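You operate a simulated robot arm through the tools that you are given. There is no shell and no other tool.

You run a simulated two-armed robot. Do the job below in one go: nothing can be reset, and whatever is moved stays where it is left.

## Task
Unlock the extruder, start the pump, set speed 3, then start the screws.
Fine: heat stays off; no push is refused.

Only the result counts: the job must be done as asked and must still hold three seconds after the hand-in. Knocking over, shifting, dropping, spilling or breaking anything else fails it.

## Robot
Two 7-joint arms with two-finger parallel grippers on one trunk that stands fixed in place. Base frame: the origin is at the foot of the trunk, x ahead of it, y to its left, z up. Readings come in m, rad, newtons and seconds.
The left shoulder is at [0.07, 0.163, 1.345], the right one opposite. With the tool pointing down near the work surface each hand reaches from about 0.1 to 0.8 m from the base axis, measured 20 degrees to its own side. Payload 3.43 kg a hand.
The TCP of each hand is the grasp point between the finger pads, 0.034 m short of the fingertips. In the tool frame z runs along the fingers and y along their closing line. Largest opening 0.128 m; finger width 0.024, thickness 0.012; the body of the gripper, 0.048 by 0.13 m, starts 0.096 m behind the TCP.
Orientation is that of the tool frame in the base frame, as [roll, pitch, yaw] about the fixed x, y, z axes, in that order (R = Rz(yaw) Ry(pitch) Rx(roll)). With the fingers straight down and closing along the base's y, the tool's x points along the base's -x, its y along +y and its z along -z.

## Interface
- The arms move only by the tool jog_arm. It takes "left_deltas", "right_deltas" or both (then of equal length, played together; a hand with none holds still); each is a list of rows, each a list of 2 entries, a list of its own where there are three numbers: the shift along the tool's x, y, z in m, then the turn, a rotation vector about the tool's x, y, z in rad. In form: [[[tx, ty, tz], [wx, wy, wz]], ...]. A call has 1 to 20 rows; each row is the pose to reach, as a shift and turn from the pose commanded when the call began, along the tool's axes at that moment. "left_fingers" and "right_fingers" are, for a hand that has rows, the opening, from 0 (shut) to 1 (fully open), set as the call begins (left out, the last holds). A row lasts 0.2 s, in which the tool goes at most 0.05 m and 0.15 rad; a call with a longer step from one row to the next is refused whole, and so is a gripper value outside its range. Where a pose cannot be reached the arm comes as near as it can. A force on the tool above 40 N (or 10 N above the force at the start of the call, whichever is more), or a blocked arm, ends the call early, and 0.2 s more pass. Each finger travels about 0.153 m/s and halts on what it meets, pressing with about 32 N; the grip force reading is that of the motor and also rises with nothing between the fingers. The clock runs only during rows and for 0.2 s after the last one: add rows that repeat a pose to give the fingers time. The reply holds the time, the measured pose of the TCP, the force on the tool along the base axes, the opening and the grip force, in the units named above and with some noise, with the torque about the TCP (base axes, N m) and any sound that the robot's microphone picked up.
- Cameras (640 x 400 px; columns grow to the right, rows downward): "scene" is now at [0.1454, -0.0383, 1.5979]; the picture's right is [-0.39, -0.92, 0.00], its down [-0.21, 0.09, -0.97] and it looks along [0.90, -0.38, -0.23] (base axes); focal length 214 px, centre (320, 200). "left" rides on the left gripper at [0.076, 0.011, -0.16] in its tool frame; the picture's right is [-0.15, 0.99, 0.00], its down [-0.88, -0.13, -0.46] and it looks along [-0.45, -0.07, 0.89] (tool axes); focal length 234 px, centre (320, 200). "right" rides on the right gripper at [0.076, -0.011, -0.16] in its tool frame; the picture's right is [0.15, 0.99, 0.00], its down [-0.88, 0.13, -0.46] and it looks along [-0.45, 0.07, 0.89] (tool axes); focal length 234 px, centre (320, 200). There is no depth. A picture from a camera that has moved, and an enlarged one, comes with that camera's place and axes in the base frame and with its lens. The place of the scene camera against the robot may be out by one fixed shift of up to 0.018 m in any direction.
- grab_frame(camera): a new picture of that camera. The clock stands still meanwhile.
- lift_body(by): slides the trunk up (or, below 0, down) by that many m; the arms and the scene camera ride with it, the base frame stays. It gives what a move gives, with no picture.
- head_to(pan, tilt): turns the head with the scene camera to pan (to the left, within 1.501 rad either way) and tilt (down, from -0.506 to 1.204), counted from straight ahead of the robot. It gives what a move gives.
- enlarge(camera, box): a new picture of the part [left, top, right, bottom] of that camera's present view, enlarged. The clock stands still meanwhile.
- sign_off(): hands the job in; it is judged then, once.

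Nothing tells you positions but the pictures and the camera data. Unless the task says otherwise, let go and move clear before handing in.

The tools are called after "Request:" by a JSON object that holds its "op" and its "data". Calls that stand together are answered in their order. jog_arm: Moves the arms, as the interface text tells. Its arguments: {"type":"object","properties":{"left_deltas":{"type":"array"},"left_fingers":{"type":"number"},"right_deltas":{"type":"array"},"right_fingers":{"type":"number"}},"required":[]} The other tools are called the same way: lift_body (by) slides the trunk up or down; head_to (pan, tilt) turns the head that bears the scene camera; grab_frame (camera) takes a picture; enlarge (camera, box) takes an enlarged picture of a part of a camera's view; sign_off () hands the job in.

At the start:

```text
time: 0.0
left_position: [0.4399, -0.0349, 1.5998]
left_ee_rot: [-3.14, 0.0, 3.141]
left_wrist_force: [-0.5, 0.3, -0.5]
left_torque: [-0.01, 0.0, 0.03]
left_opening: 0.1283
left_grip_force: 0.1
right_position: [0.4067, -0.5959, 1.5722]
right_ee_rot: [-3.14, 0.0, 3.14]
right_wrist_force: [-0.7, 0.3, -0.3]
right_torque: [0.0, 0.03, -0.02]
right_opening: 0.1279
right_grip_force: 0.1
trunk travel left (down, up): [-0.825, 0.115]
head pan, tilt: [-0.398, 0.232]
```

scene: 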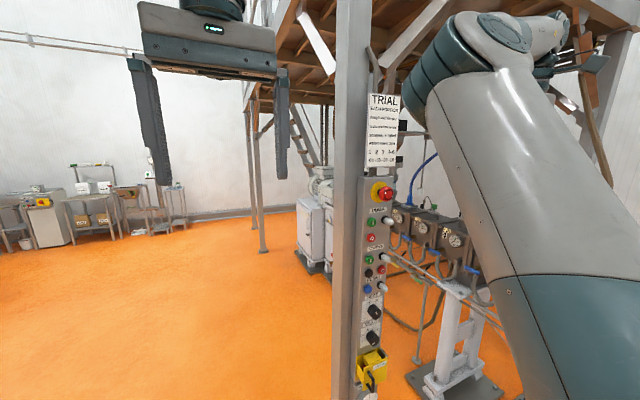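
right: 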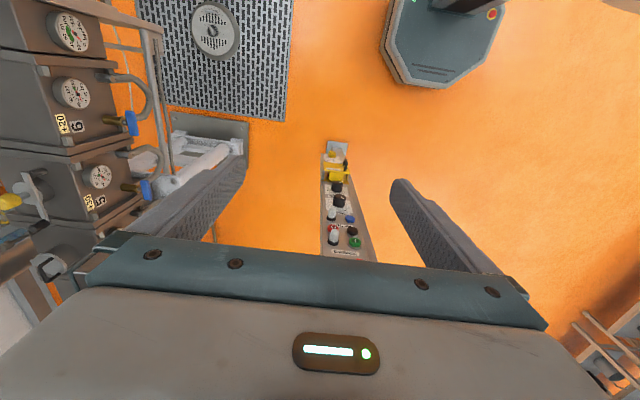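
left: 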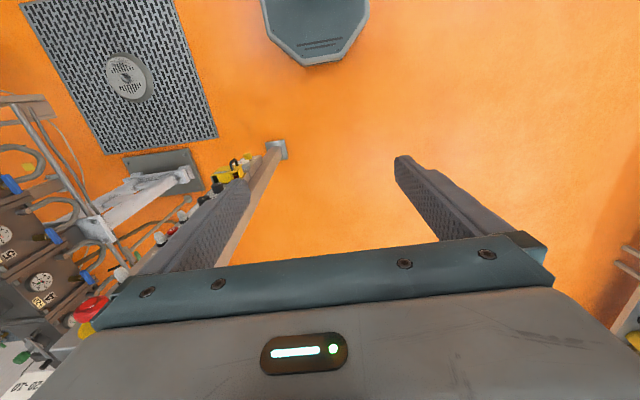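

I see a tall control post with a column of buttons, lamps and knobs and a "TRIAL" sign above it. I'll enlarge the sign and the panel to read them before moving anything.

Request:
{"op": "enlarge", "data": {"camera": "scene", "box": [350, 85, 430, 175]}}

Request:
{"op": "enlarge", "data": {"camera": "scene", "box": [340, 175, 420, 285]}}

Request:
{"op": "enlarge", "data": {"camera": "scene", "box": [340, 280, 420, 400]}}

```text
4.44 times, centred on (390, 130) of scene
camera zoom: at [0.1454, -0.0383, 1.5979], right [-0.39, -0.92, 0.0], down [-0.21, 0.09, -0.97], along [0.9, -0.38, -0.23], focal length 953 px, centre (9, 511)
```

zoom: 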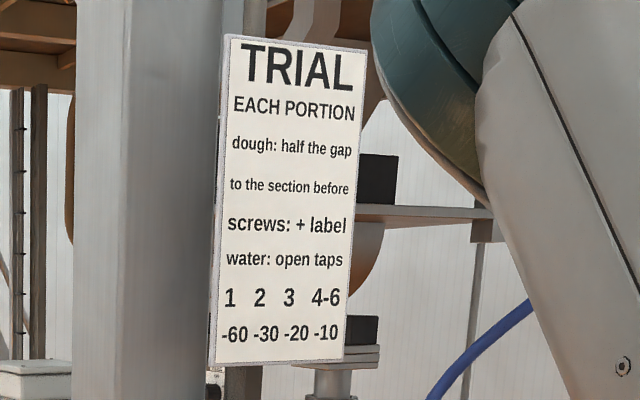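

```text
3.64 times, centred on (380, 230) of scene
camera zoom: at [0.1454, -0.0383, 1.5979], right [-0.39, -0.92, 0.0], down [-0.21, 0.09, -0.97], along [0.9, -0.38, -0.23], focal length 780 px, centre (102, 91)
```

zoom: 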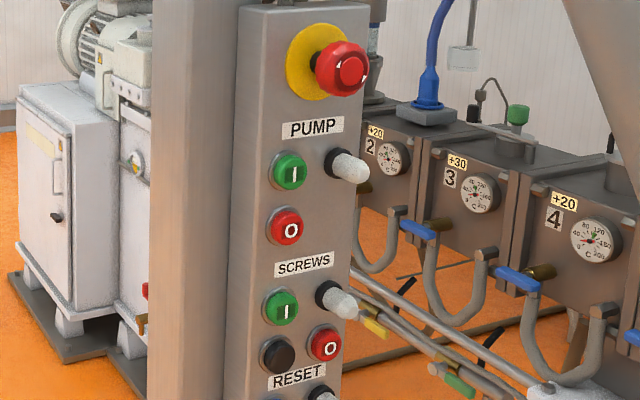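

```text
3.33 times, centred on (380, 340) of scene
camera zoom: at [0.1454, -0.0383, 1.5979], right [-0.39, -0.92, 0.0], down [-0.21, 0.09, -0.97], along [0.9, -0.38, -0.23], focal length 715 px, centre (120, -267)
```

zoom: 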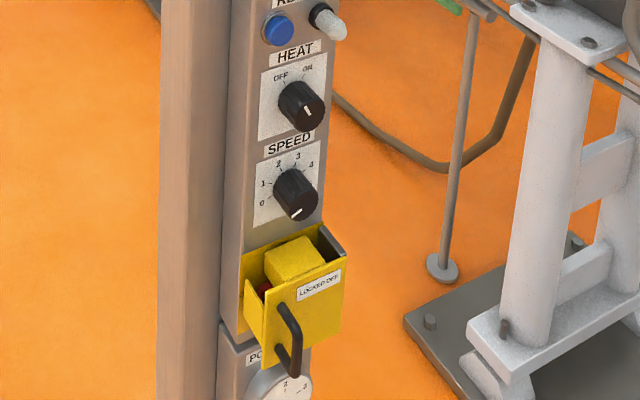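

The panel seems to be about 0.7 m ahead and 0.45 m to the right. I'll check it from the wrist camera and look at the lower part with the head before moving the arms.

Request:
{"op": "enlarge", "data": {"camera": "right", "box": [290, 130, 400, 270]}}

Request:
{"op": "enlarge", "data": {"camera": "left", "box": [60, 130, 300, 330]}}

Request:
{"op": "head_to", "data": {"pan": -0.55, "tilt": 0.6}}

```text
2.86 times, centred on (345, 200) of right
camera zoom: at [0.332, -0.6066, 1.7332], right [-0.15, 0.99, 0.0], down [0.88, 0.13, 0.46], along [0.45, 0.06, -0.89], focal length 669 px, centre (249, 200)
```

zoom: 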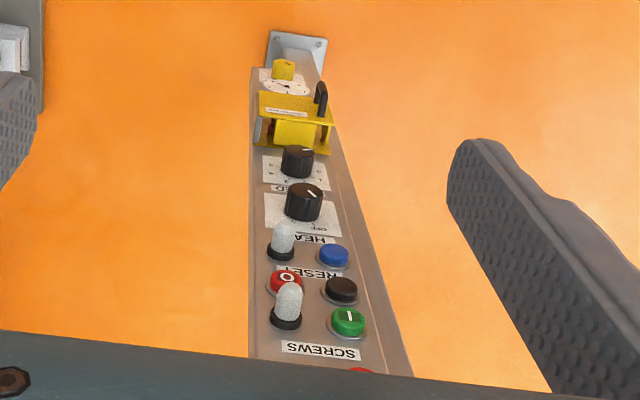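

```text
2.00 times, centred on (180, 230) of left
camera zoom: at [0.3628, -0.0243, 1.7588], right [0.15, 0.99, 0.0], down [0.88, -0.13, 0.46], along [0.45, -0.07, -0.89], focal length 468 px, centre (600, 140)
```

zoom: 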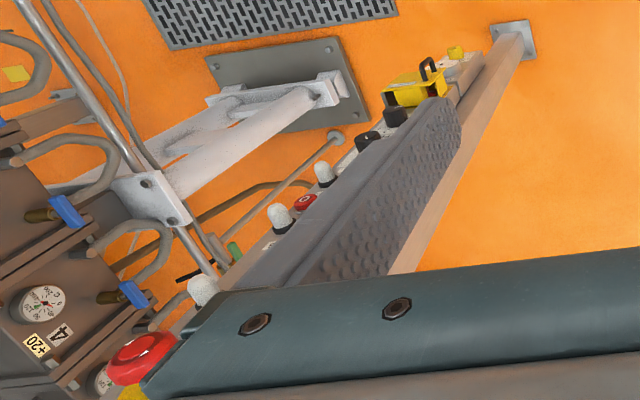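

```text
time: 0.8
left_position: [0.4407, -0.0354, 1.5992]
left_ee_rot: [-3.141, 0.0, -3.141]
left_wrist_force: [0.0, 0.5, 0.0]
left_torque: [-0.02, -0.02, -0.02]
left_opening: 0.128
left_grip_force: 0.0
right_position: [0.4072, -0.595, 1.5709]
right_ee_rot: [-3.138, -0.002, 3.139]
right_wrist_force: [-0.2, -0.8, 0.6]
right_torque: [-0.02, -0.01, -0.02]
right_opening: 0.1282
right_grip_force: 0.0
trunk travel left (down, up): [-0.825, 0.115]
head pan, tilt: [-0.55, 0.6]
```

Request:
{"op": "grab_frame", "data": {"camera": "scene"}}

Request:
{"op": "enlarge", "data": {"camera": "scene", "box": [220, 200, 420, 390]}}

```text
taken
camera scene: at [0.1348, -0.0483, 1.5641], right [-0.52, -0.85, 0.0], down [-0.48, 0.29, -0.83], along [0.7, -0.43, -0.56], focal length 214 px, centre (320, 200)
```

scene: 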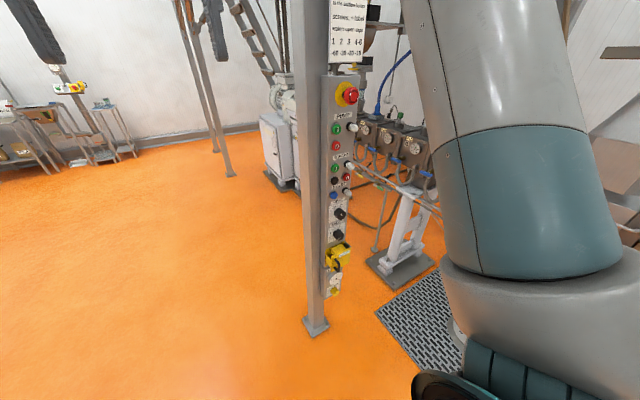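

```text
2.11 times, centred on (320, 295) of scene
camera zoom: at [0.1348, -0.0483, 1.5641], right [-0.52, -0.85, 0.0], down [-0.48, 0.29, -0.83], along [0.7, -0.43, -0.56], focal length 452 px, centre (320, 0)
```

zoom: 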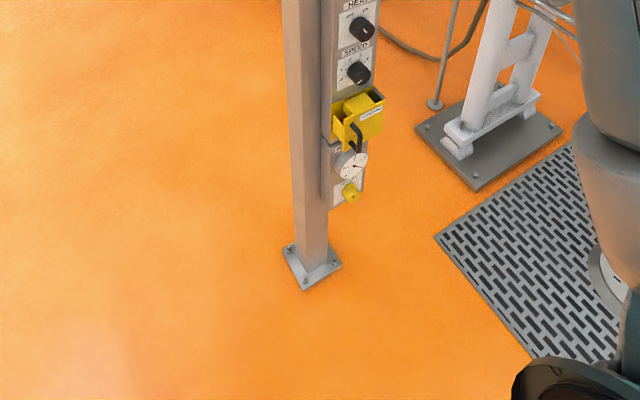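

Request:
{"op": "enlarge", "data": {"camera": "scene", "box": [315, 195, 365, 250]}}

Request:
{"op": "enlarge", "data": {"camera": "scene", "box": [315, 235, 365, 300]}}

Request:
{"op": "enlarge", "data": {"camera": "scene", "box": [315, 75, 375, 150]}}

Request:
{"op": "enlarge", "data": {"camera": "scene", "box": [315, 140, 365, 205]}}

```text
7.27 times, centred on (340, 222) of scene
camera zoom: at [0.1348, -0.0483, 1.5641], right [-0.52, -0.85, 0.0], down [-0.48, 0.29, -0.83], along [0.7, -0.43, -0.56], focal length 1560 px, centre (174, 36)
```

zoom: 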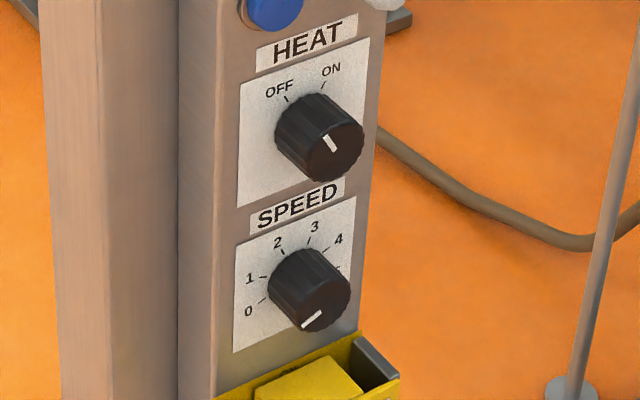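

```text
6.15 times, centred on (340, 268) of scene
camera zoom: at [0.1348, -0.0483, 1.5641], right [-0.52, -0.85, 0.0], down [-0.48, 0.29, -0.83], along [0.7, -0.43, -0.56], focal length 1320 px, centre (197, -215)
```

zoom: 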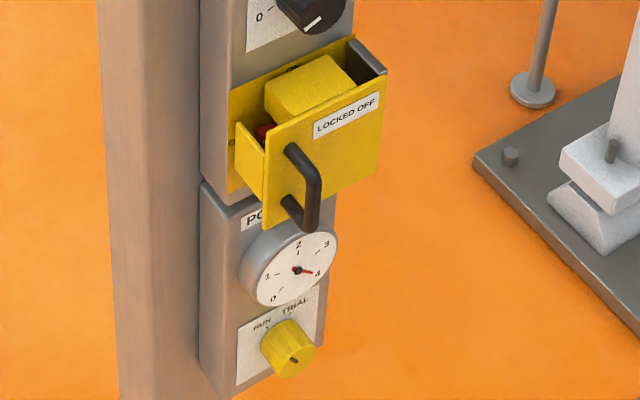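

```text
5.33 times, centred on (345, 112) of scene
camera zoom: at [0.1348, -0.0483, 1.5641], right [-0.52, -0.85, 0.0], down [-0.48, 0.29, -0.83], along [0.7, -0.43, -0.56], focal length 1144 px, centre (187, 667)
```

zoom: 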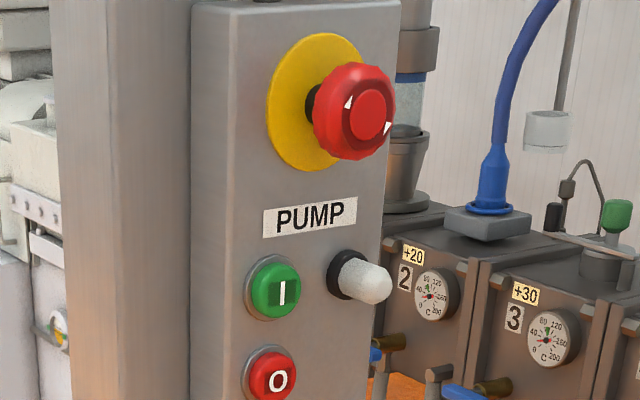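

```text
6.15 times, centred on (340, 172) of scene
camera zoom: at [0.1348, -0.0483, 1.5641], right [-0.52, -0.85, 0.0], down [-0.48, 0.29, -0.83], along [0.7, -0.43, -0.56], focal length 1320 px, centre (197, 369)
```

zoom: 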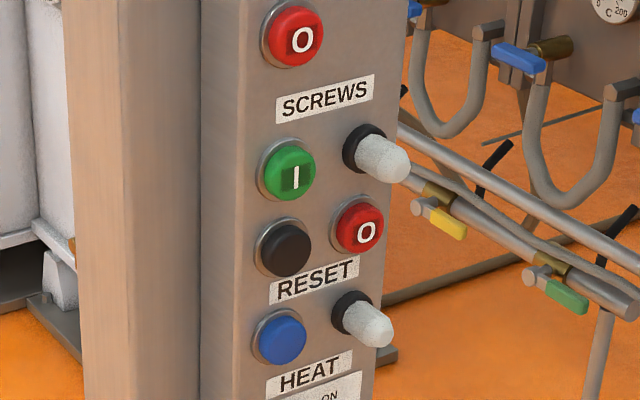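

The panel faces the robot (normal about −x) at x≈0.7, y≈−0.45. It runs from the E-stop at z≈1.46 to the yellow "LOCKED OFF" cover at z≈0.8. I'll turn the right hand to point forward so its camera can look closely at the panel, and move the left hand out of the way.

Request:
{"op": "jog_arm", "data": {"right_deltas": [[[0, 0, 0], [0, -0.143, 0]], [[0, 0, 0], [0, -0.286, 0]], [[0, 0, 0], [0, -0.429, 0]], [[0, 0, 0], [0, -0.571, 0]], [[0, 0, 0], [0, -0.714, 0]], [[0, 0, 0], [0, -0.857, 0]], [[0, 0, 0], [0, -1.0, 0]], [[0, 0, 0], [0, -1.142, 0]], [[0, 0, 0], [0, -1.285, 0]], [[0, 0, 0], [0, -1.428, 0]], [[0, 0, 0], [0, -1.5708, 0]], [[0, 0, 0], [0, -1.5708, 0]]], "left_deltas": [[[0.02, 0.03, 0], [0, 0, 0]], [[0.04, 0.06, 0], [0, 0, 0]], [[0.06, 0.09, 0], [0, 0, 0]], [[0.08, 0.12, 0], [0, 0, 0]], [[0.1, 0.15, 0], [0, 0, 0]], [[0.1, 0.18, 0], [0, 0, 0]], [[0.1, 0.21, 0], [0, 0, 0]], [[0.1, 0.24, 0], [0, 0, 0]], [[0.1, 0.27, 0], [0, 0, 0]], [[0.1, 0.3, 0], [0, 0, 0]], [[0.1, 0.3, 0], [0, 0, 0]], [[0.1, 0.3, 0], [0, 0, 0]]]}}

```text
time: 3.5
left_position: [0.3419, 0.2674, 1.5983]
left_ee_rot: [-3.141, -0.002, -3.141]
left_wrist_force: [0.9, 0.5, -0.6]
left_torque: [-0.03, 0.0, -0.02]
left_opening: 0.128
left_grip_force: 0.1
right_position: [0.408, -0.5963, 1.5722]
right_ee_rot: [-0.739, 1.569, -0.742]
right_wrist_force: [0.2, 0.5, 0.5]
right_torque: [-0.01, 0.01, 0.0]
right_opening: 0.1278
right_grip_force: 0.1
trunk travel left (down, up): [-0.825, 0.115]
head pan, tilt: [-0.55, 0.6]
```

The right hand now points forward. I'll look through its camera and through the head camera.

Request:
{"op": "grab_frame", "data": {"camera": "right"}}

Request:
{"op": "grab_frame", "data": {"camera": "scene"}}

```text
taken
camera right: at [0.2494, -0.6073, 1.4971], right [0.0, 0.99, -0.15], down [-0.46, 0.13, 0.88], along [0.89, 0.07, 0.45], focal length 234 px, centre (320, 200)
```

right: 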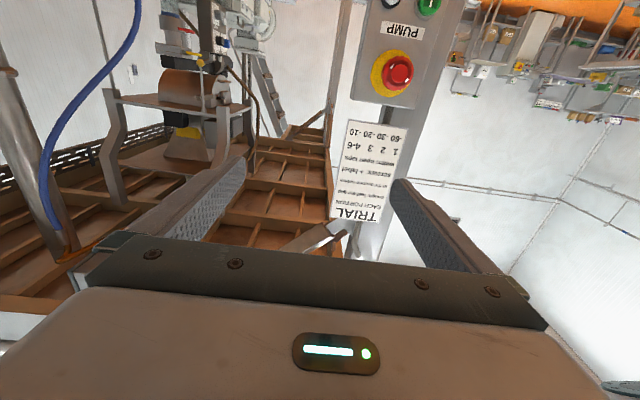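

```text
taken
camera scene: at [0.136, -0.0487, 1.5639], right [-0.52, -0.85, 0.0], down [-0.48, 0.3, -0.82], along [0.7, -0.43, -0.57], focal length 214 px, centre (320, 200)
```

scene: 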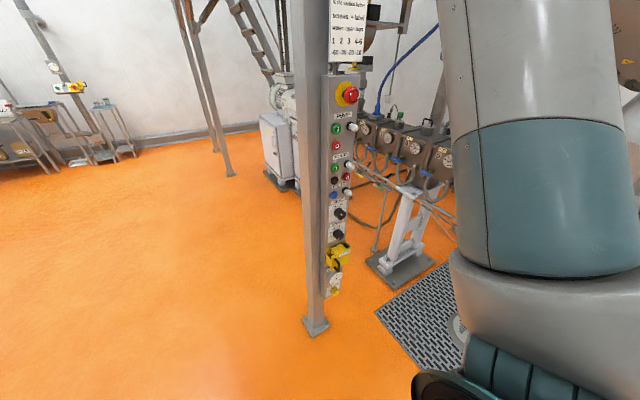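

Request:
{"op": "head_to", "data": {"pan": -1.2, "tilt": 0.5}}

Request:
{"op": "grab_frame", "data": {"camera": "scene"}}

```text
time: 4.5
left_position: [0.3398, 0.2667, 1.5987]
left_ee_rot: [3.142, -0.001, 3.142]
left_wrist_force: [-0.1, -0.9, 0.1]
left_torque: [-0.03, 0.02, 0.03]
left_opening: 0.128
left_grip_force: 0.1
right_position: [0.4074, -0.5949, 1.5722]
right_ee_rot: [-1.078, 1.567, -1.081]
right_wrist_force: [0.2, 1.3, 0.0]
right_torque: [-0.01, 0.02, -0.01]
right_opening: 0.1281
right_grip_force: 0.1
trunk travel left (down, up): [-0.825, 0.115]
head pan, tilt: [-1.201, 0.499]
```

```text
taken
camera scene: at [0.092, -0.0869, 1.5731], right [-0.93, -0.36, 0.0], down [-0.17, 0.45, -0.88], along [0.32, -0.82, -0.48], focal length 214 px, centre (320, 200)
```

scene: 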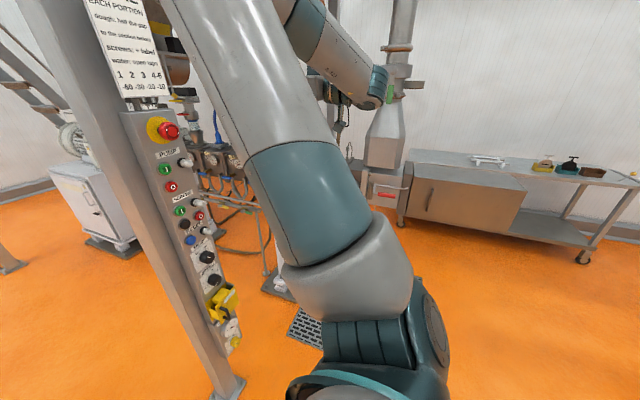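

The right arm hangs clear of the machine: elbow high, wrist near [0.2, −0.6]. Lowering the trunk should be safe, and it will bring the hand level with the panel.

Request:
{"op": "lift_body", "data": {"by": -0.45}}

Request:
{"op": "grab_frame", "data": {"camera": "right"}}

Request:
{"op": "grab_frame", "data": {"camera": "scene"}}

```text
refused: -0.45 is not a number from -0.4 to 0.4
```

```text
taken
camera right: at [0.2478, -0.6069, 1.4979], right [0.0, 0.99, -0.15], down [-0.46, 0.13, 0.88], along [0.89, 0.07, 0.45], focal length 234 px, centre (320, 200)
```

right: 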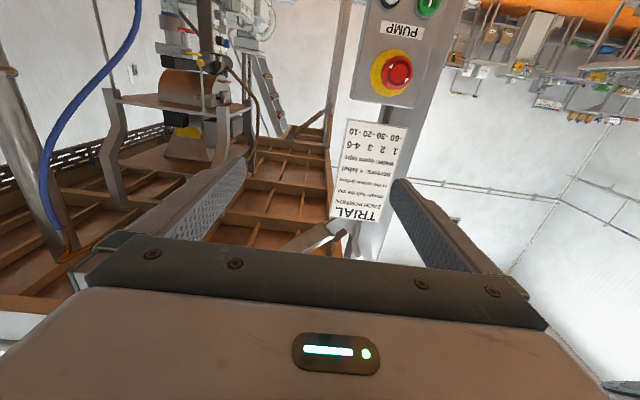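

```text
taken
camera scene: at [0.092, -0.0869, 1.5731], right [-0.93, -0.36, 0.0], down [-0.17, 0.45, -0.88], along [0.32, -0.82, -0.48], focal length 214 px, centre (320, 200)
```

scene: 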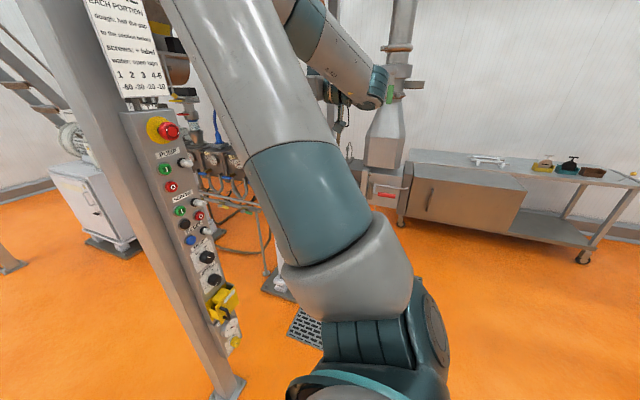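

Trunk moves are limited to 0.4 m a call, so I'll lower it by 0.35 m and look again.

Request:
{"op": "lift_body", "data": {"by": -0.35}}

Request:
{"op": "grab_frame", "data": {"camera": "right"}}

Request:
{"op": "grab_frame", "data": {"camera": "scene"}}

```text
time: 7.9
left_position: [0.3407, 0.2672, 1.2498]
left_ee_rot: [-3.14, -0.001, 3.141]
left_wrist_force: [0.3, 0.9, -0.3]
left_torque: [0.01, -0.03, 0.0]
left_opening: 0.1279
left_grip_force: 0.0
right_position: [0.4066, -0.5961, 1.2235]
right_ee_rot: [-1.114, 1.568, -1.117]
right_wrist_force: [0.3, 0.2, 0.4]
right_torque: [0.01, -0.03, 0.01]
right_opening: 0.128
right_grip_force: 0.1
trunk travel left (down, up): [-0.475, 0.465]
head pan, tilt: [-1.201, 0.499]
```

```text
taken
camera right: at [0.248, -0.6068, 1.1479], right [0.0, 0.99, -0.15], down [-0.46, 0.13, 0.88], along [0.89, 0.07, 0.45], focal length 234 px, centre (320, 200)
```

right: 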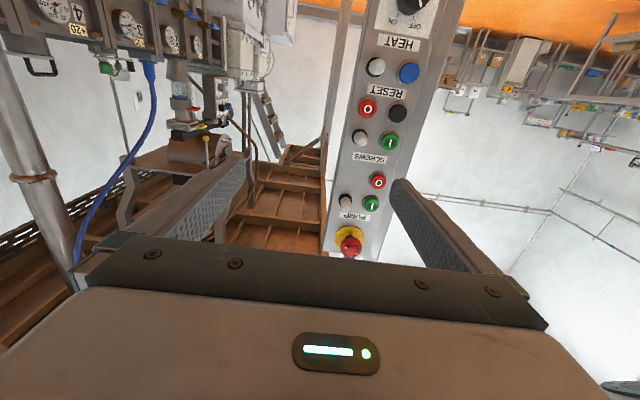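

```text
taken
camera scene: at [0.0921, -0.0869, 1.2232], right [-0.93, -0.36, 0.0], down [-0.17, 0.45, -0.88], along [0.32, -0.82, -0.48], focal length 214 px, centre (320, 200)
```

scene: 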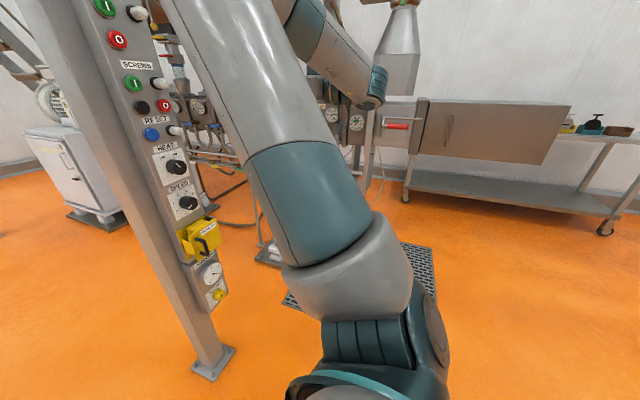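

Request:
{"op": "head_to", "data": {"pan": -0.7, "tilt": 0.45}}

Request:
{"op": "grab_frame", "data": {"camera": "scene"}}

Request:
{"op": "enlarge", "data": {"camera": "right", "box": [310, 0, 470, 100]}}

Request:
{"op": "enlarge", "data": {"camera": "right", "box": [310, 80, 470, 260]}}

```text
time: 8.8
left_position: [0.3397, 0.2667, 1.2494]
left_ee_rot: [-3.141, 0.0, -3.141]
left_wrist_force: [-0.1, 0.3, 0.4]
left_torque: [0.02, -0.01, -0.02]
left_opening: 0.1279
left_grip_force: 0.1
right_position: [0.4074, -0.5948, 1.2233]
right_ee_rot: [-1.133, 1.57, -1.136]
right_wrist_force: [0.6, -0.5, 0.0]
right_torque: [-0.02, -0.04, 0.01]
right_opening: 0.1279
right_grip_force: 0.1
trunk travel left (down, up): [-0.475, 0.465]
head pan, tilt: [-0.7, 0.45]
```

```text
taken
camera scene: at [0.1295, -0.0613, 1.2276], right [-0.65, -0.76, 0.0], down [-0.33, 0.28, -0.9], along [0.69, -0.58, -0.44], focal length 214 px, centre (320, 200)
```

scene: 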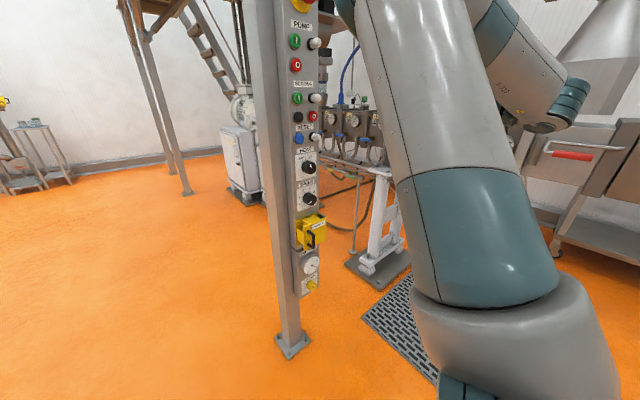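

```text
4.00 times, centred on (390, 50) of right
camera zoom: at [0.248, -0.6068, 1.1479], right [0.0, 0.99, -0.15], down [-0.46, 0.13, 0.88], along [0.89, 0.07, 0.45], focal length 937 px, centre (40, 800)
```

zoom: 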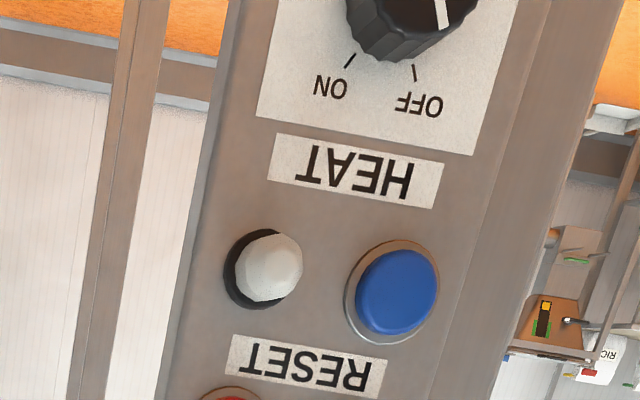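

```text
2.22 times, centred on (390, 170) of right
camera zoom: at [0.248, -0.6068, 1.1479], right [0.0, 0.99, -0.15], down [-0.46, 0.13, 0.88], along [0.89, 0.07, 0.45], focal length 520 px, centre (164, 267)
```

zoom: 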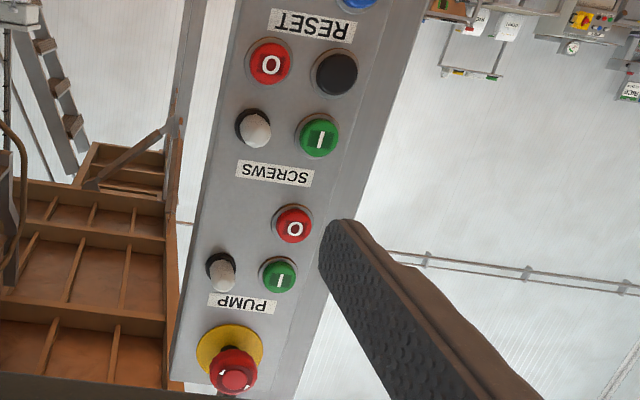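

Request:
{"op": "enlarge", "data": {"camera": "scene", "box": [280, 200, 340, 260]}}

Request:
{"op": "enlarge", "data": {"camera": "scene", "box": [280, 240, 340, 300]}}

Request:
{"op": "enlarge", "data": {"camera": "scene", "box": [280, 140, 340, 215]}}

```text
6.67 times, centred on (310, 230) of scene
camera zoom: at [0.1295, -0.0613, 1.2276], right [-0.65, -0.76, 0.0], down [-0.33, 0.28, -0.9], along [0.69, -0.58, -0.44], focal length 1430 px, centre (387, 0)
```

zoom: 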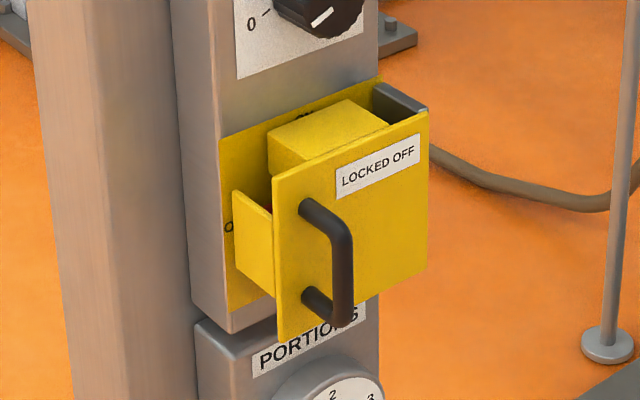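

```text
6.67 times, centred on (310, 270) of scene
camera zoom: at [0.1295, -0.0613, 1.2276], right [-0.65, -0.76, 0.0], down [-0.33, 0.28, -0.9], along [0.69, -0.58, -0.44], focal length 1430 px, centre (387, -267)
```

zoom: 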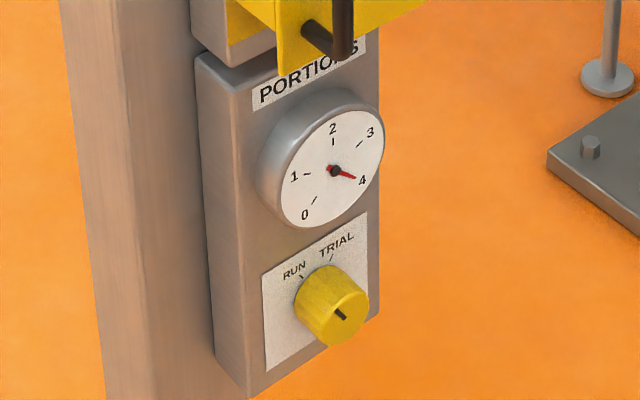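

```text
5.33 times, centred on (310, 178) of scene
camera zoom: at [0.1295, -0.0613, 1.2276], right [-0.65, -0.76, 0.0], down [-0.33, 0.28, -0.9], along [0.69, -0.58, -0.44], focal length 1144 px, centre (373, 320)
```

zoom: 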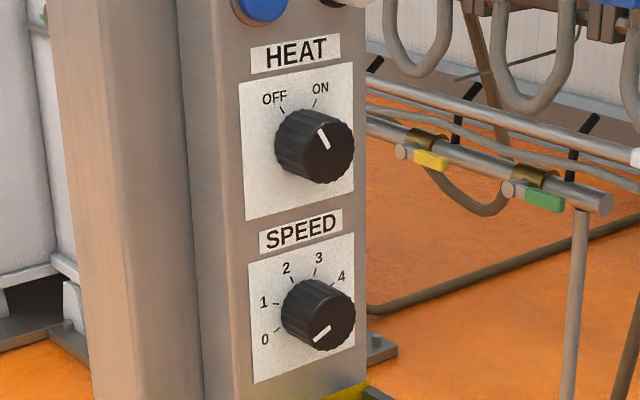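

The yellow unit is a "LOCKED OFF" cover plate with a black handle, in front of a switch block on a yellow back plate. I need to see how it opens, so I'll bring the right hand lower and tilt it to look at the unit from above.

Request:
{"op": "jog_arm", "data": {"right_deltas": [[[0.027, 0.0165, 0.005], [0, 0.117, 0]], [[0.054, 0.033, 0.01], [0, 0.234, 0]], [[0.081, 0.0495, 0.015], [0, 0.351, 0]], [[0.108, 0.066, 0.02], [0, 0.468, 0]], [[0.135, 0.0825, 0.025], [0, 0.585, 0]], [[0.162, 0.099, 0.03], [0, 0.702, 0]], [[0.189, 0.1155, 0.035], [0, 0.819, 0]], [[0.216, 0.132, 0.04], [0, 0.936, 0]], [[0.243, 0.1485, 0.045], [0, 1.053, 0]], [[0.273, 0.165, 0.05], [0, 1.17, 0]], [[0.273, 0.165, 0.05], [0, 1.17, 0]]]}}

Request:
{"op": "grab_frame", "data": {"camera": "right"}}

Request:
{"op": "grab_frame", "data": {"camera": "scene"}}

```text
time: 11.2
left_position: [0.3401, 0.2674, 1.2499]
left_ee_rot: [3.141, 0.001, 3.141]
left_wrist_force: [-0.2, -0.7, 1.1]
left_torque: [0.07, 0.0, -0.01]
left_opening: 0.1278
left_grip_force: 0.0
right_position: [0.4586, -0.431, 0.9477]
right_ee_rot: [-3.14, 0.402, 3.14]
right_wrist_force: [0.1, 0.3, 0.0]
right_torque: [0.03, -0.02, -0.01]
right_opening: 0.128
right_grip_force: 0.1
trunk travel left (down, up): [-0.475, 0.465]
head pan, tilt: [-0.7, 0.45]
```

```text
taken
camera right: at [0.3267, -0.4426, 1.066], right [-0.13, 0.99, -0.06], down [0.63, 0.13, 0.76], along [0.76, 0.06, -0.64], focal length 234 px, centre (320, 200)
```

right: 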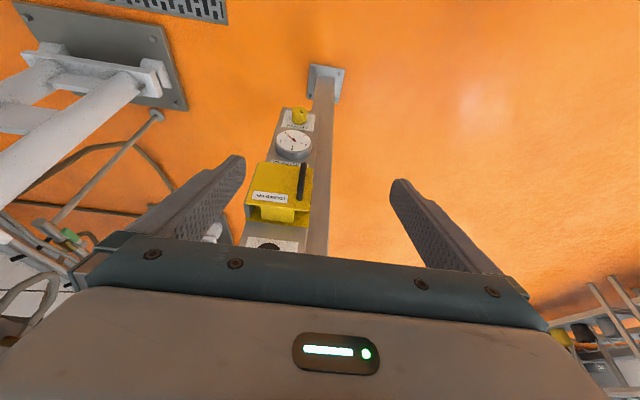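

```text
taken
camera scene: at [0.129, -0.0615, 1.2277], right [-0.64, -0.76, 0.0], down [-0.33, 0.28, -0.9], along [0.69, -0.58, -0.44], focal length 214 px, centre (320, 200)
```

scene: 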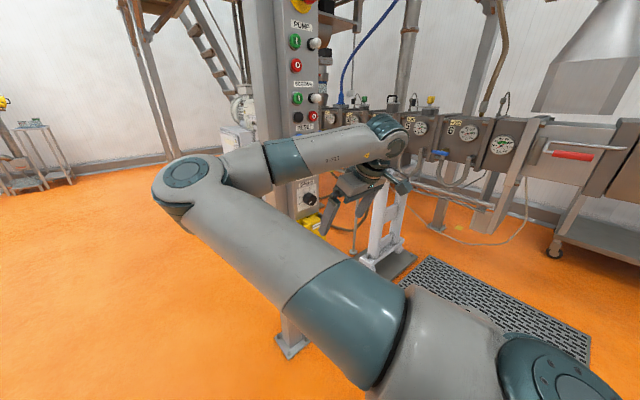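

Request:
{"op": "enlarge", "data": {"camera": "right", "box": [230, 90, 350, 260]}}

Request:
{"op": "enlarge", "data": {"camera": "right", "box": [235, 150, 325, 255]}}

```text
2.35 times, centred on (290, 175) of right
camera zoom: at [0.3267, -0.4426, 1.066], right [-0.13, 0.99, -0.06], down [0.63, 0.13, 0.76], along [0.76, 0.06, -0.64], focal length 551 px, centre (391, 259)
```

zoom: 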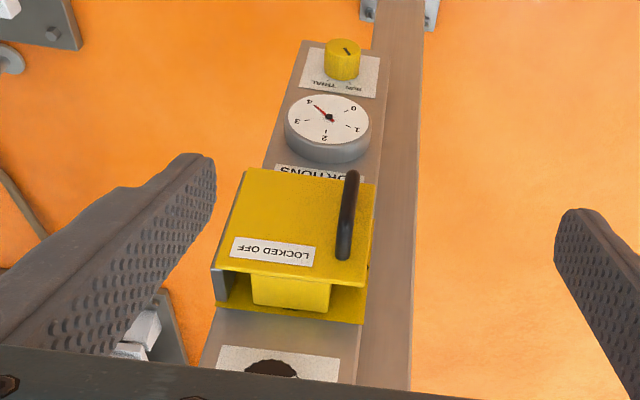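

```text
3.81 times, centred on (280, 202) of right
camera zoom: at [0.3267, -0.4426, 1.066], right [-0.13, 0.99, -0.06], down [0.63, 0.13, 0.76], along [0.76, 0.06, -0.64], focal length 892 px, centre (472, 190)
```

zoom: 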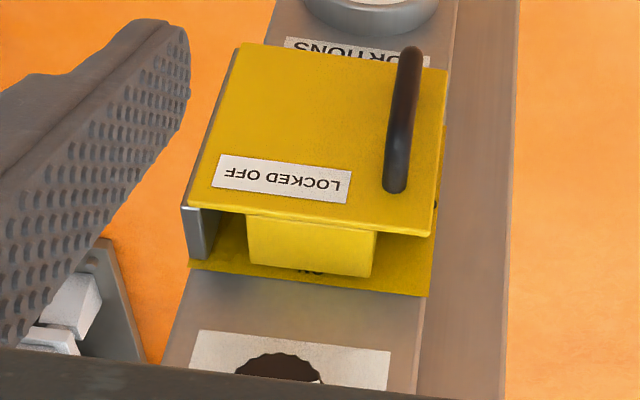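

The cover is a front plate (y −0.55 to −0.43, z 0.69 to 0.81, front at x≈0.668). It has a grey hinge strip on its right edge and a vertical handle bar near [0.632, −0.454, 0.75]. I'll move the hand to a stand-off in front of the handle, with its camera about level, to check this.

Request:
{"op": "jog_arm", "data": {"right_deltas": [[[0, -0.004, 0.025], [0, -0.117, 0]], [[0, -0.008, 0.05], [0, -0.234, 0]], [[0, -0.012, 0.075], [0, -0.35, 0]], [[0, -0.016, 0.1], [0, -0.467, 0]], [[0, -0.02, 0.125], [0, -0.584, 0]], [[0.001, -0.023, 0.15], [0, -0.7, 0]], [[0.001, -0.023, 0.15], [0, -0.7, 0]]]}}

Request:
{"op": "grab_frame", "data": {"camera": "right"}}

Request:
{"op": "grab_frame", "data": {"camera": "scene"}}

```text
time: 12.8
left_position: [0.3402, 0.2679, 1.2492]
left_ee_rot: [-3.138, 0.0, -3.141]
left_wrist_force: [0.2, -0.6, 0.0]
left_torque: [-0.03, -0.01, 0.03]
left_opening: 0.1279
left_grip_force: 0.1
right_position: [0.5167, -0.451, 0.8113]
right_ee_rot: [-3.135, 1.103, -3.139]
right_wrist_force: [-0.1, 0.0, -0.5]
right_torque: [0.0, -0.02, -0.02]
right_opening: 0.1278
right_grip_force: 0.1
trunk travel left (down, up): [-0.475, 0.465]
head pan, tilt: [-0.7, 0.45]
```

```text
taken
camera right: at [0.341, -0.4632, 0.8165], right [-0.06, 0.99, -0.13], down [-0.01, 0.13, 0.99], along [1.0, 0.07, 0.0], focal length 234 px, centre (320, 200)
```

right: 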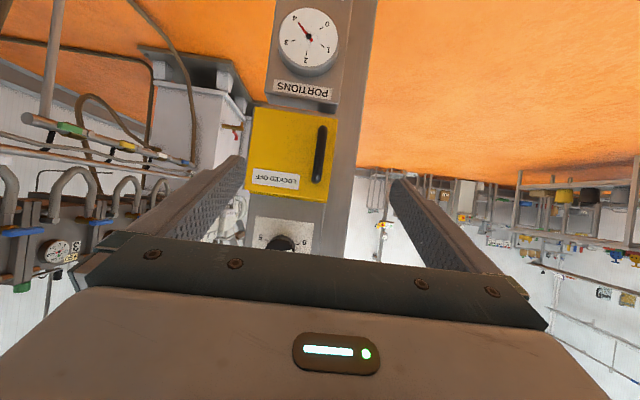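

```text
taken
camera scene: at [0.1295, -0.0605, 1.2276], right [-0.64, -0.76, 0.0], down [-0.33, 0.28, -0.9], along [0.69, -0.58, -0.43], focal length 214 px, centre (320, 200)
```

scene: 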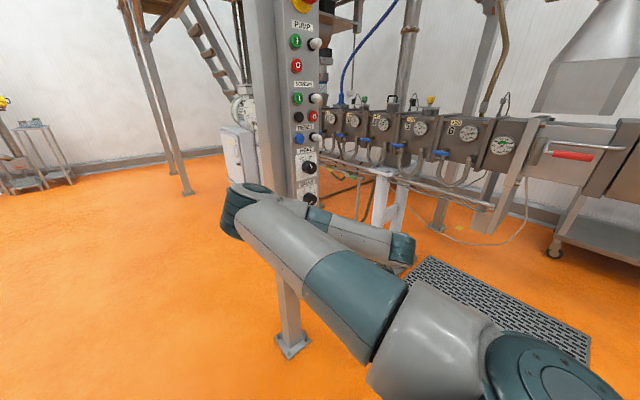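

Request:
{"op": "enlarge", "data": {"camera": "right", "box": [230, 90, 370, 220]}}

Request:
{"op": "enlarge", "data": {"camera": "right", "box": [230, 190, 350, 260]}}

```text
3.08 times, centred on (300, 155) of right
camera zoom: at [0.341, -0.4632, 0.8165], right [-0.06, 0.99, -0.13], down [-0.01, 0.13, 0.99], along [1.0, 0.07, 0.0], focal length 720 px, centre (382, 338)
```

zoom: 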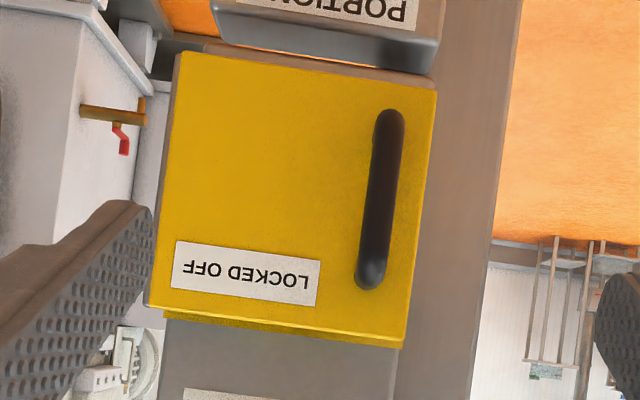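

```text
5.33 times, centred on (290, 225) of right
camera zoom: at [0.341, -0.4632, 0.8165], right [-0.06, 0.99, -0.13], down [-0.01, 0.13, 0.99], along [1.0, 0.07, 0.0], focal length 1249 px, centre (480, 67)
```

zoom: 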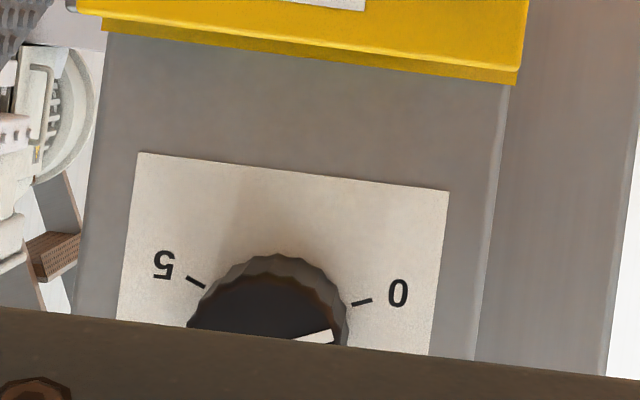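

The handle bar is confirmed at y≈−0.451, z 0.73–0.79, about 1 cm thick. I'll part-close the fingers and go in so they straddle it without touching the plate.

Request:
{"op": "jog_arm", "data": {"right_deltas": [[[0, 0, 0], [0, 0, 0]], [[-0.002, 0, 0.025], [0, 0, 0]], [[-0.004, 0, 0.05], [0, 0, 0]], [[-0.006, 0, 0.075], [0, 0, 0]], [[-0.0075, 0, 0.09], [0, 0, 0]], [[-0.0075, 0, 0.105], [0, 0, 0]], [[-0.0075, 0, 0.105], [0, 0, 0]]], "right_fingers": 0.4}}

Request:
{"op": "grab_frame", "data": {"camera": "right"}}

Request:
{"op": "enlarge", "data": {"camera": "right", "box": [220, 100, 420, 230]}}

```text
time: 14.4
left_position: [0.3398, 0.2667, 1.2499]
left_ee_rot: [3.141, 0.002, 3.141]
left_wrist_force: [0.4, -0.3, -0.5]
left_torque: [-0.04, 0.0, -0.03]
left_opening: 0.1278
left_grip_force: 0.1
right_position: [0.6096, -0.4524, 0.7701]
right_ee_rot: [-3.14, 1.1, -3.141]
right_wrist_force: [0.7, 0.6, -0.2]
right_torque: [0.0, 0.01, 0.01]
right_opening: 0.0512
right_grip_force: 0.0
trunk travel left (down, up): [-0.475, 0.465]
head pan, tilt: [-0.7, 0.45]
```

```text
taken
camera right: at [0.4339, -0.4631, 0.7763], right [-0.07, 0.99, -0.13], down [-0.01, 0.13, 0.99], along [1.0, 0.07, 0.0], focal length 234 px, centre (320, 200)
```

right: 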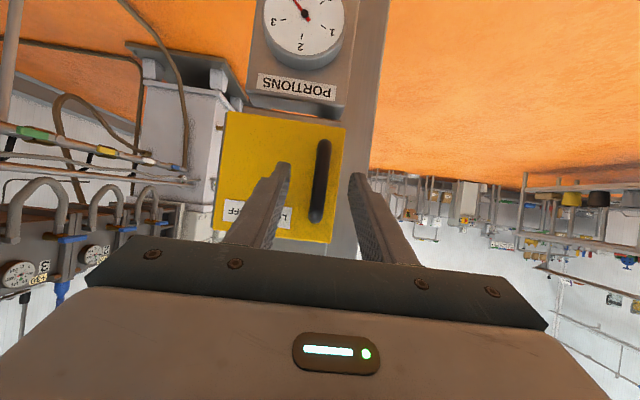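

```text
3.08 times, centred on (320, 165) of right
camera zoom: at [0.4339, -0.4631, 0.7763], right [-0.07, 0.99, -0.13], down [-0.01, 0.13, 0.99], along [1.0, 0.07, 0.0], focal length 720 px, centre (320, 308)
```

zoom: 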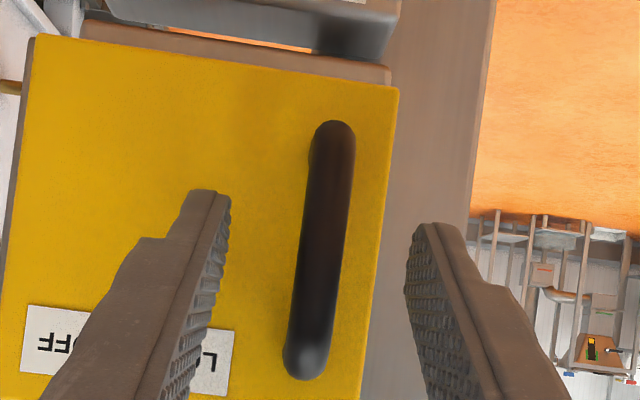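

The fingers straddle the bar, which is near x≈0.618, y≈−0.452, and the tips stay clear of the plate. I'll close on it.

Request:
{"op": "jog_arm", "data": {"right_deltas": [[[0, 0, -0.004], [0, 0, 0]], [[0, 0, -0.004], [0, 0, 0]], [[0, 0, -0.004], [0, 0, 0]]], "right_fingers": 0.0}}

Request:
{"op": "enlarge", "data": {"camera": "right", "box": [220, 100, 420, 230]}}

```text
time: 15.2
left_position: [0.3413, 0.2659, 1.2494]
left_ee_rot: [-3.141, -0.002, 3.141]
left_wrist_force: [0.0, 0.1, -0.5]
left_torque: [0.01, -0.02, -0.01]
left_opening: 0.1278
left_grip_force: 0.0
right_position: [0.6074, -0.4542, 0.7718]
right_ee_rot: [-3.14, 1.101, -3.141]
right_wrist_force: [3.2, -4.1, -1.2]
right_torque: [0.03, -0.19, -0.03]
right_opening: 0.0111
right_grip_force: 44.8
trunk travel left (down, up): [-0.475, 0.465]
head pan, tilt: [-0.7, 0.45]
```

```text
3.08 times, centred on (320, 165) of right
camera zoom: at [0.4311, -0.4643, 0.7772], right [-0.06, 0.99, -0.13], down [-0.01, 0.13, 0.99], along [1.0, 0.07, 0.0], focal length 720 px, centre (320, 308)
```

zoom: 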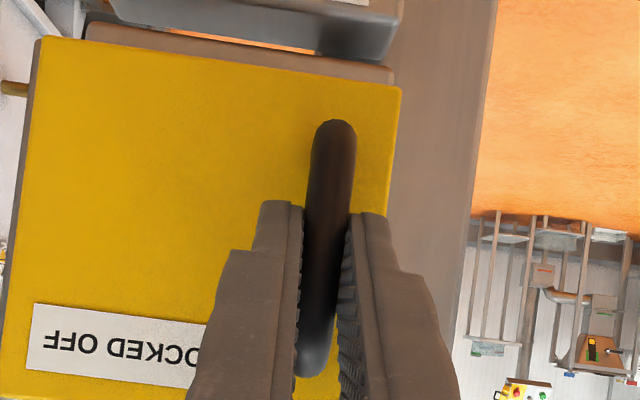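

The handle is gripped. I'll try a small pull along the arc for a hinge on the right edge, about 0.15 rad, and read the forces.

Request:
{"op": "jog_arm", "data": {"right_deltas": [[[0.0032, -0.0057, -0.0063], [-0.0668, 0, -0.034]], [[0.0062, -0.0119, -0.0122], [-0.1337, 0, -0.068]], [[0.0062, -0.0119, -0.0122], [-0.1337, 0, -0.068]]]}}

Request:
{"op": "grab_frame", "data": {"camera": "right"}}

Request:
{"op": "enlarge", "data": {"camera": "right", "box": [220, 100, 420, 230]}}

```text
time: 16.0
left_position: [0.3408, 0.2661, 1.2482]
left_ee_rot: [3.14, -0.002, -3.141]
left_wrist_force: [0.1, 0.1, 0.0]
left_torque: [0.02, 0.04, 0.0]
left_opening: 0.1281
left_grip_force: 0.1
right_position: [0.5943, -0.4686, 0.7704]
right_ee_rot: [-3.141, 1.1, -2.992]
right_wrist_force: [2.2, -4.0, -7.7]
right_torque: [0.07, -0.45, -0.19]
right_opening: 0.0113
right_grip_force: 45.0
trunk travel left (down, up): [-0.475, 0.465]
head pan, tilt: [-0.7, 0.45]
```

```text
taken
camera right: at [0.4217, -0.5051, 0.7774], right [-0.21, 0.97, -0.13], down [-0.03, 0.13, 0.99], along [0.98, 0.21, 0.0], focal length 234 px, centre (320, 200)
```

right: 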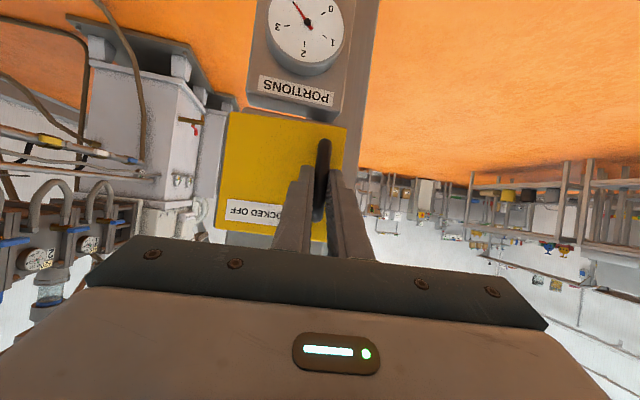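

```text
3.08 times, centred on (320, 165) of right
camera zoom: at [0.4217, -0.5051, 0.7774], right [-0.21, 0.97, -0.13], down [-0.03, 0.13, 0.99], along [0.98, 0.21, 0.0], focal length 720 px, centre (320, 308)
```

zoom: 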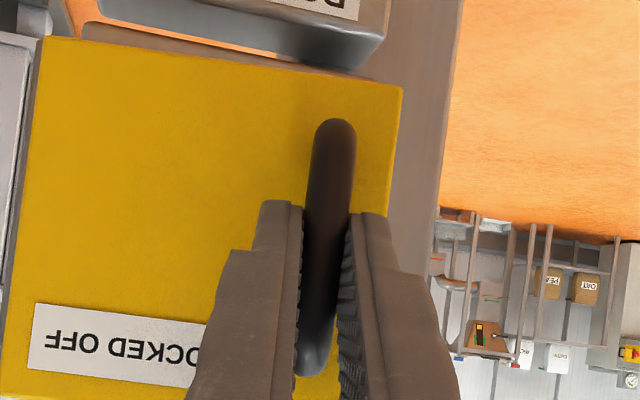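

The cover swings with the hand and the forces are low, so the hinge guess holds. I'll keep pulling along the same arc.

Request:
{"op": "jog_arm", "data": {"right_deltas": [[[0.0042, -0.0077, -0.0083], [-0.0891, 0, -0.0453]], [[0.0081, -0.0164, -0.0158], [-0.1782, 0, -0.0906]], [[0.0115, -0.0258, -0.0226], [-0.2673, 0, -0.1359]], [[0.0145, -0.0359, -0.0285], [-0.3564, 0, -0.1812]], [[0.017, -0.0467, -0.0334], [-0.4455, 0, -0.2265]], [[0.019, -0.0579, -0.0374], [-0.5346, 0, -0.2718]], [[0.019, -0.0579, -0.0374], [-0.5346, 0, -0.2718]]]}}

Request:
{"op": "grab_frame", "data": {"camera": "right"}}

Request:
{"op": "grab_frame", "data": {"camera": "scene"}}

```text
time: 17.4
left_position: [0.3424, 0.2661, 1.2481]
left_ee_rot: [3.14, -0.004, 3.141]
left_wrist_force: [-0.2, -0.5, -1.1]
left_torque: [0.01, -0.01, 0.01]
left_opening: 0.128
left_grip_force: 0.1
right_position: [0.5701, -0.5236, 0.7723]
right_ee_rot: [-3.117, 1.106, -2.436]
right_wrist_force: [25.4, -8.2, -6.1]
right_torque: [-0.13, 0.92, -0.41]
right_opening: 0.0113
right_grip_force: 44.8
trunk travel left (down, up): [-0.475, 0.465]
head pan, tilt: [-0.7, 0.45]
stopped in row 6 (right hand): the force on the tool passed its limit at 41 N (the readings are from after the stop); the commanded pose is now the measured one
```

```text
taken
camera right: at [0.4402, -0.6438, 0.7769], right [-0.68, 0.72, -0.14], down [-0.1, 0.1, 0.99], along [0.73, 0.68, 0.0], focal length 234 px, centre (320, 200)
```

right: 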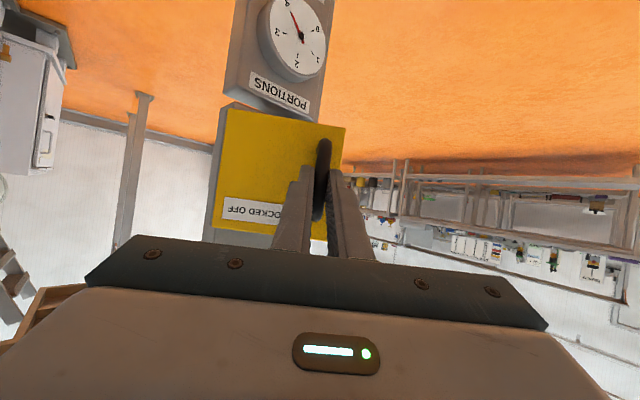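

```text
taken
camera scene: at [0.1325, -0.0629, 1.227], right [-0.64, -0.76, 0.0], down [-0.34, 0.28, -0.9], along [0.69, -0.58, -0.44], focal length 214 px, centre (320, 200)
```

scene: 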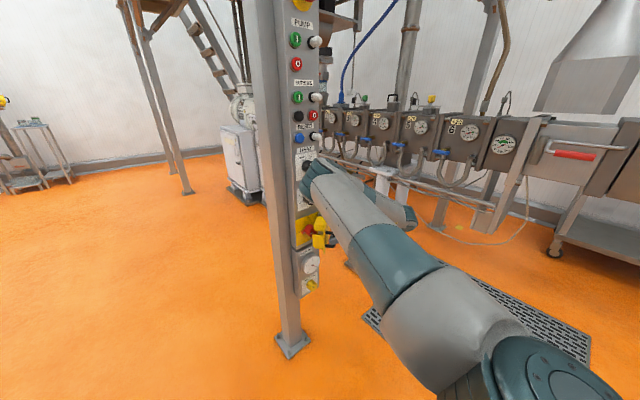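

Request:
{"op": "enlarge", "data": {"camera": "scene", "box": [280, 190, 350, 300]}}

```text
3.64 times, centred on (315, 245) of scene
camera zoom: at [0.1325, -0.0629, 1.227], right [-0.64, -0.76, 0.0], down [-0.34, 0.28, -0.9], along [0.69, -0.58, -0.44], focal length 780 px, centre (338, 36)
```

zoom: 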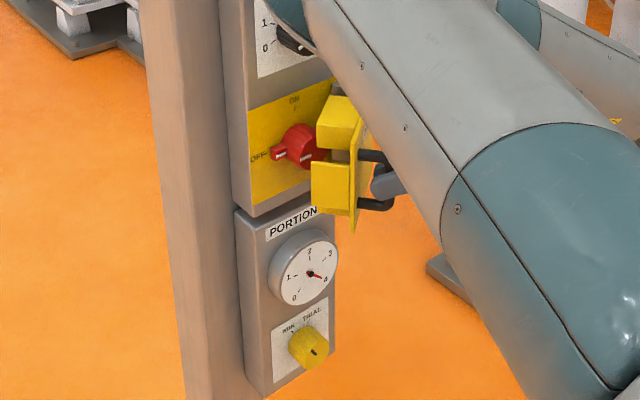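

Request:
{"op": "enlarge", "data": {"camera": "scene", "box": [270, 110, 430, 260]}}

Request:
{"op": "grab_frame", "data": {"camera": "left"}}

```text
2.67 times, centred on (350, 185) of scene
camera zoom: at [0.1325, -0.0629, 1.227], right [-0.64, -0.76, 0.0], down [-0.34, 0.28, -0.9], along [0.69, -0.58, -0.44], focal length 572 px, centre (240, 240)
```

zoom: 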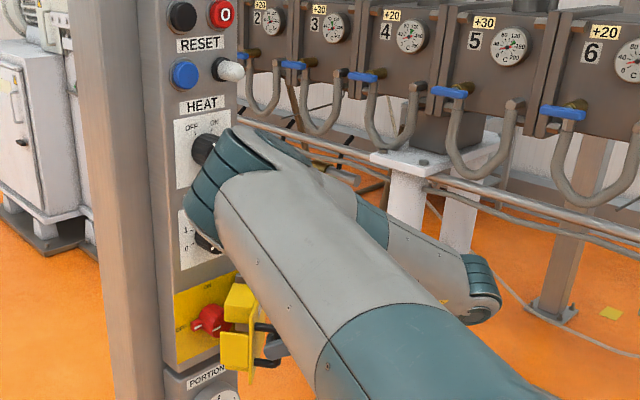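

```text
taken
camera left: at [0.2663, 0.2752, 1.408], right [0.15, 0.99, 0.0], down [0.88, -0.13, 0.45], along [0.45, -0.07, -0.89], focal length 234 px, centre (320, 200)
```

left: 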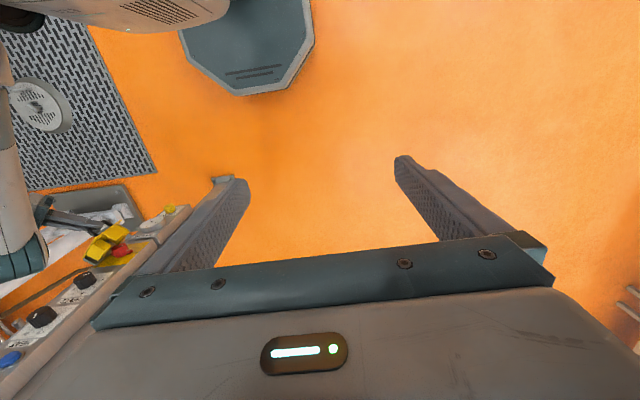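

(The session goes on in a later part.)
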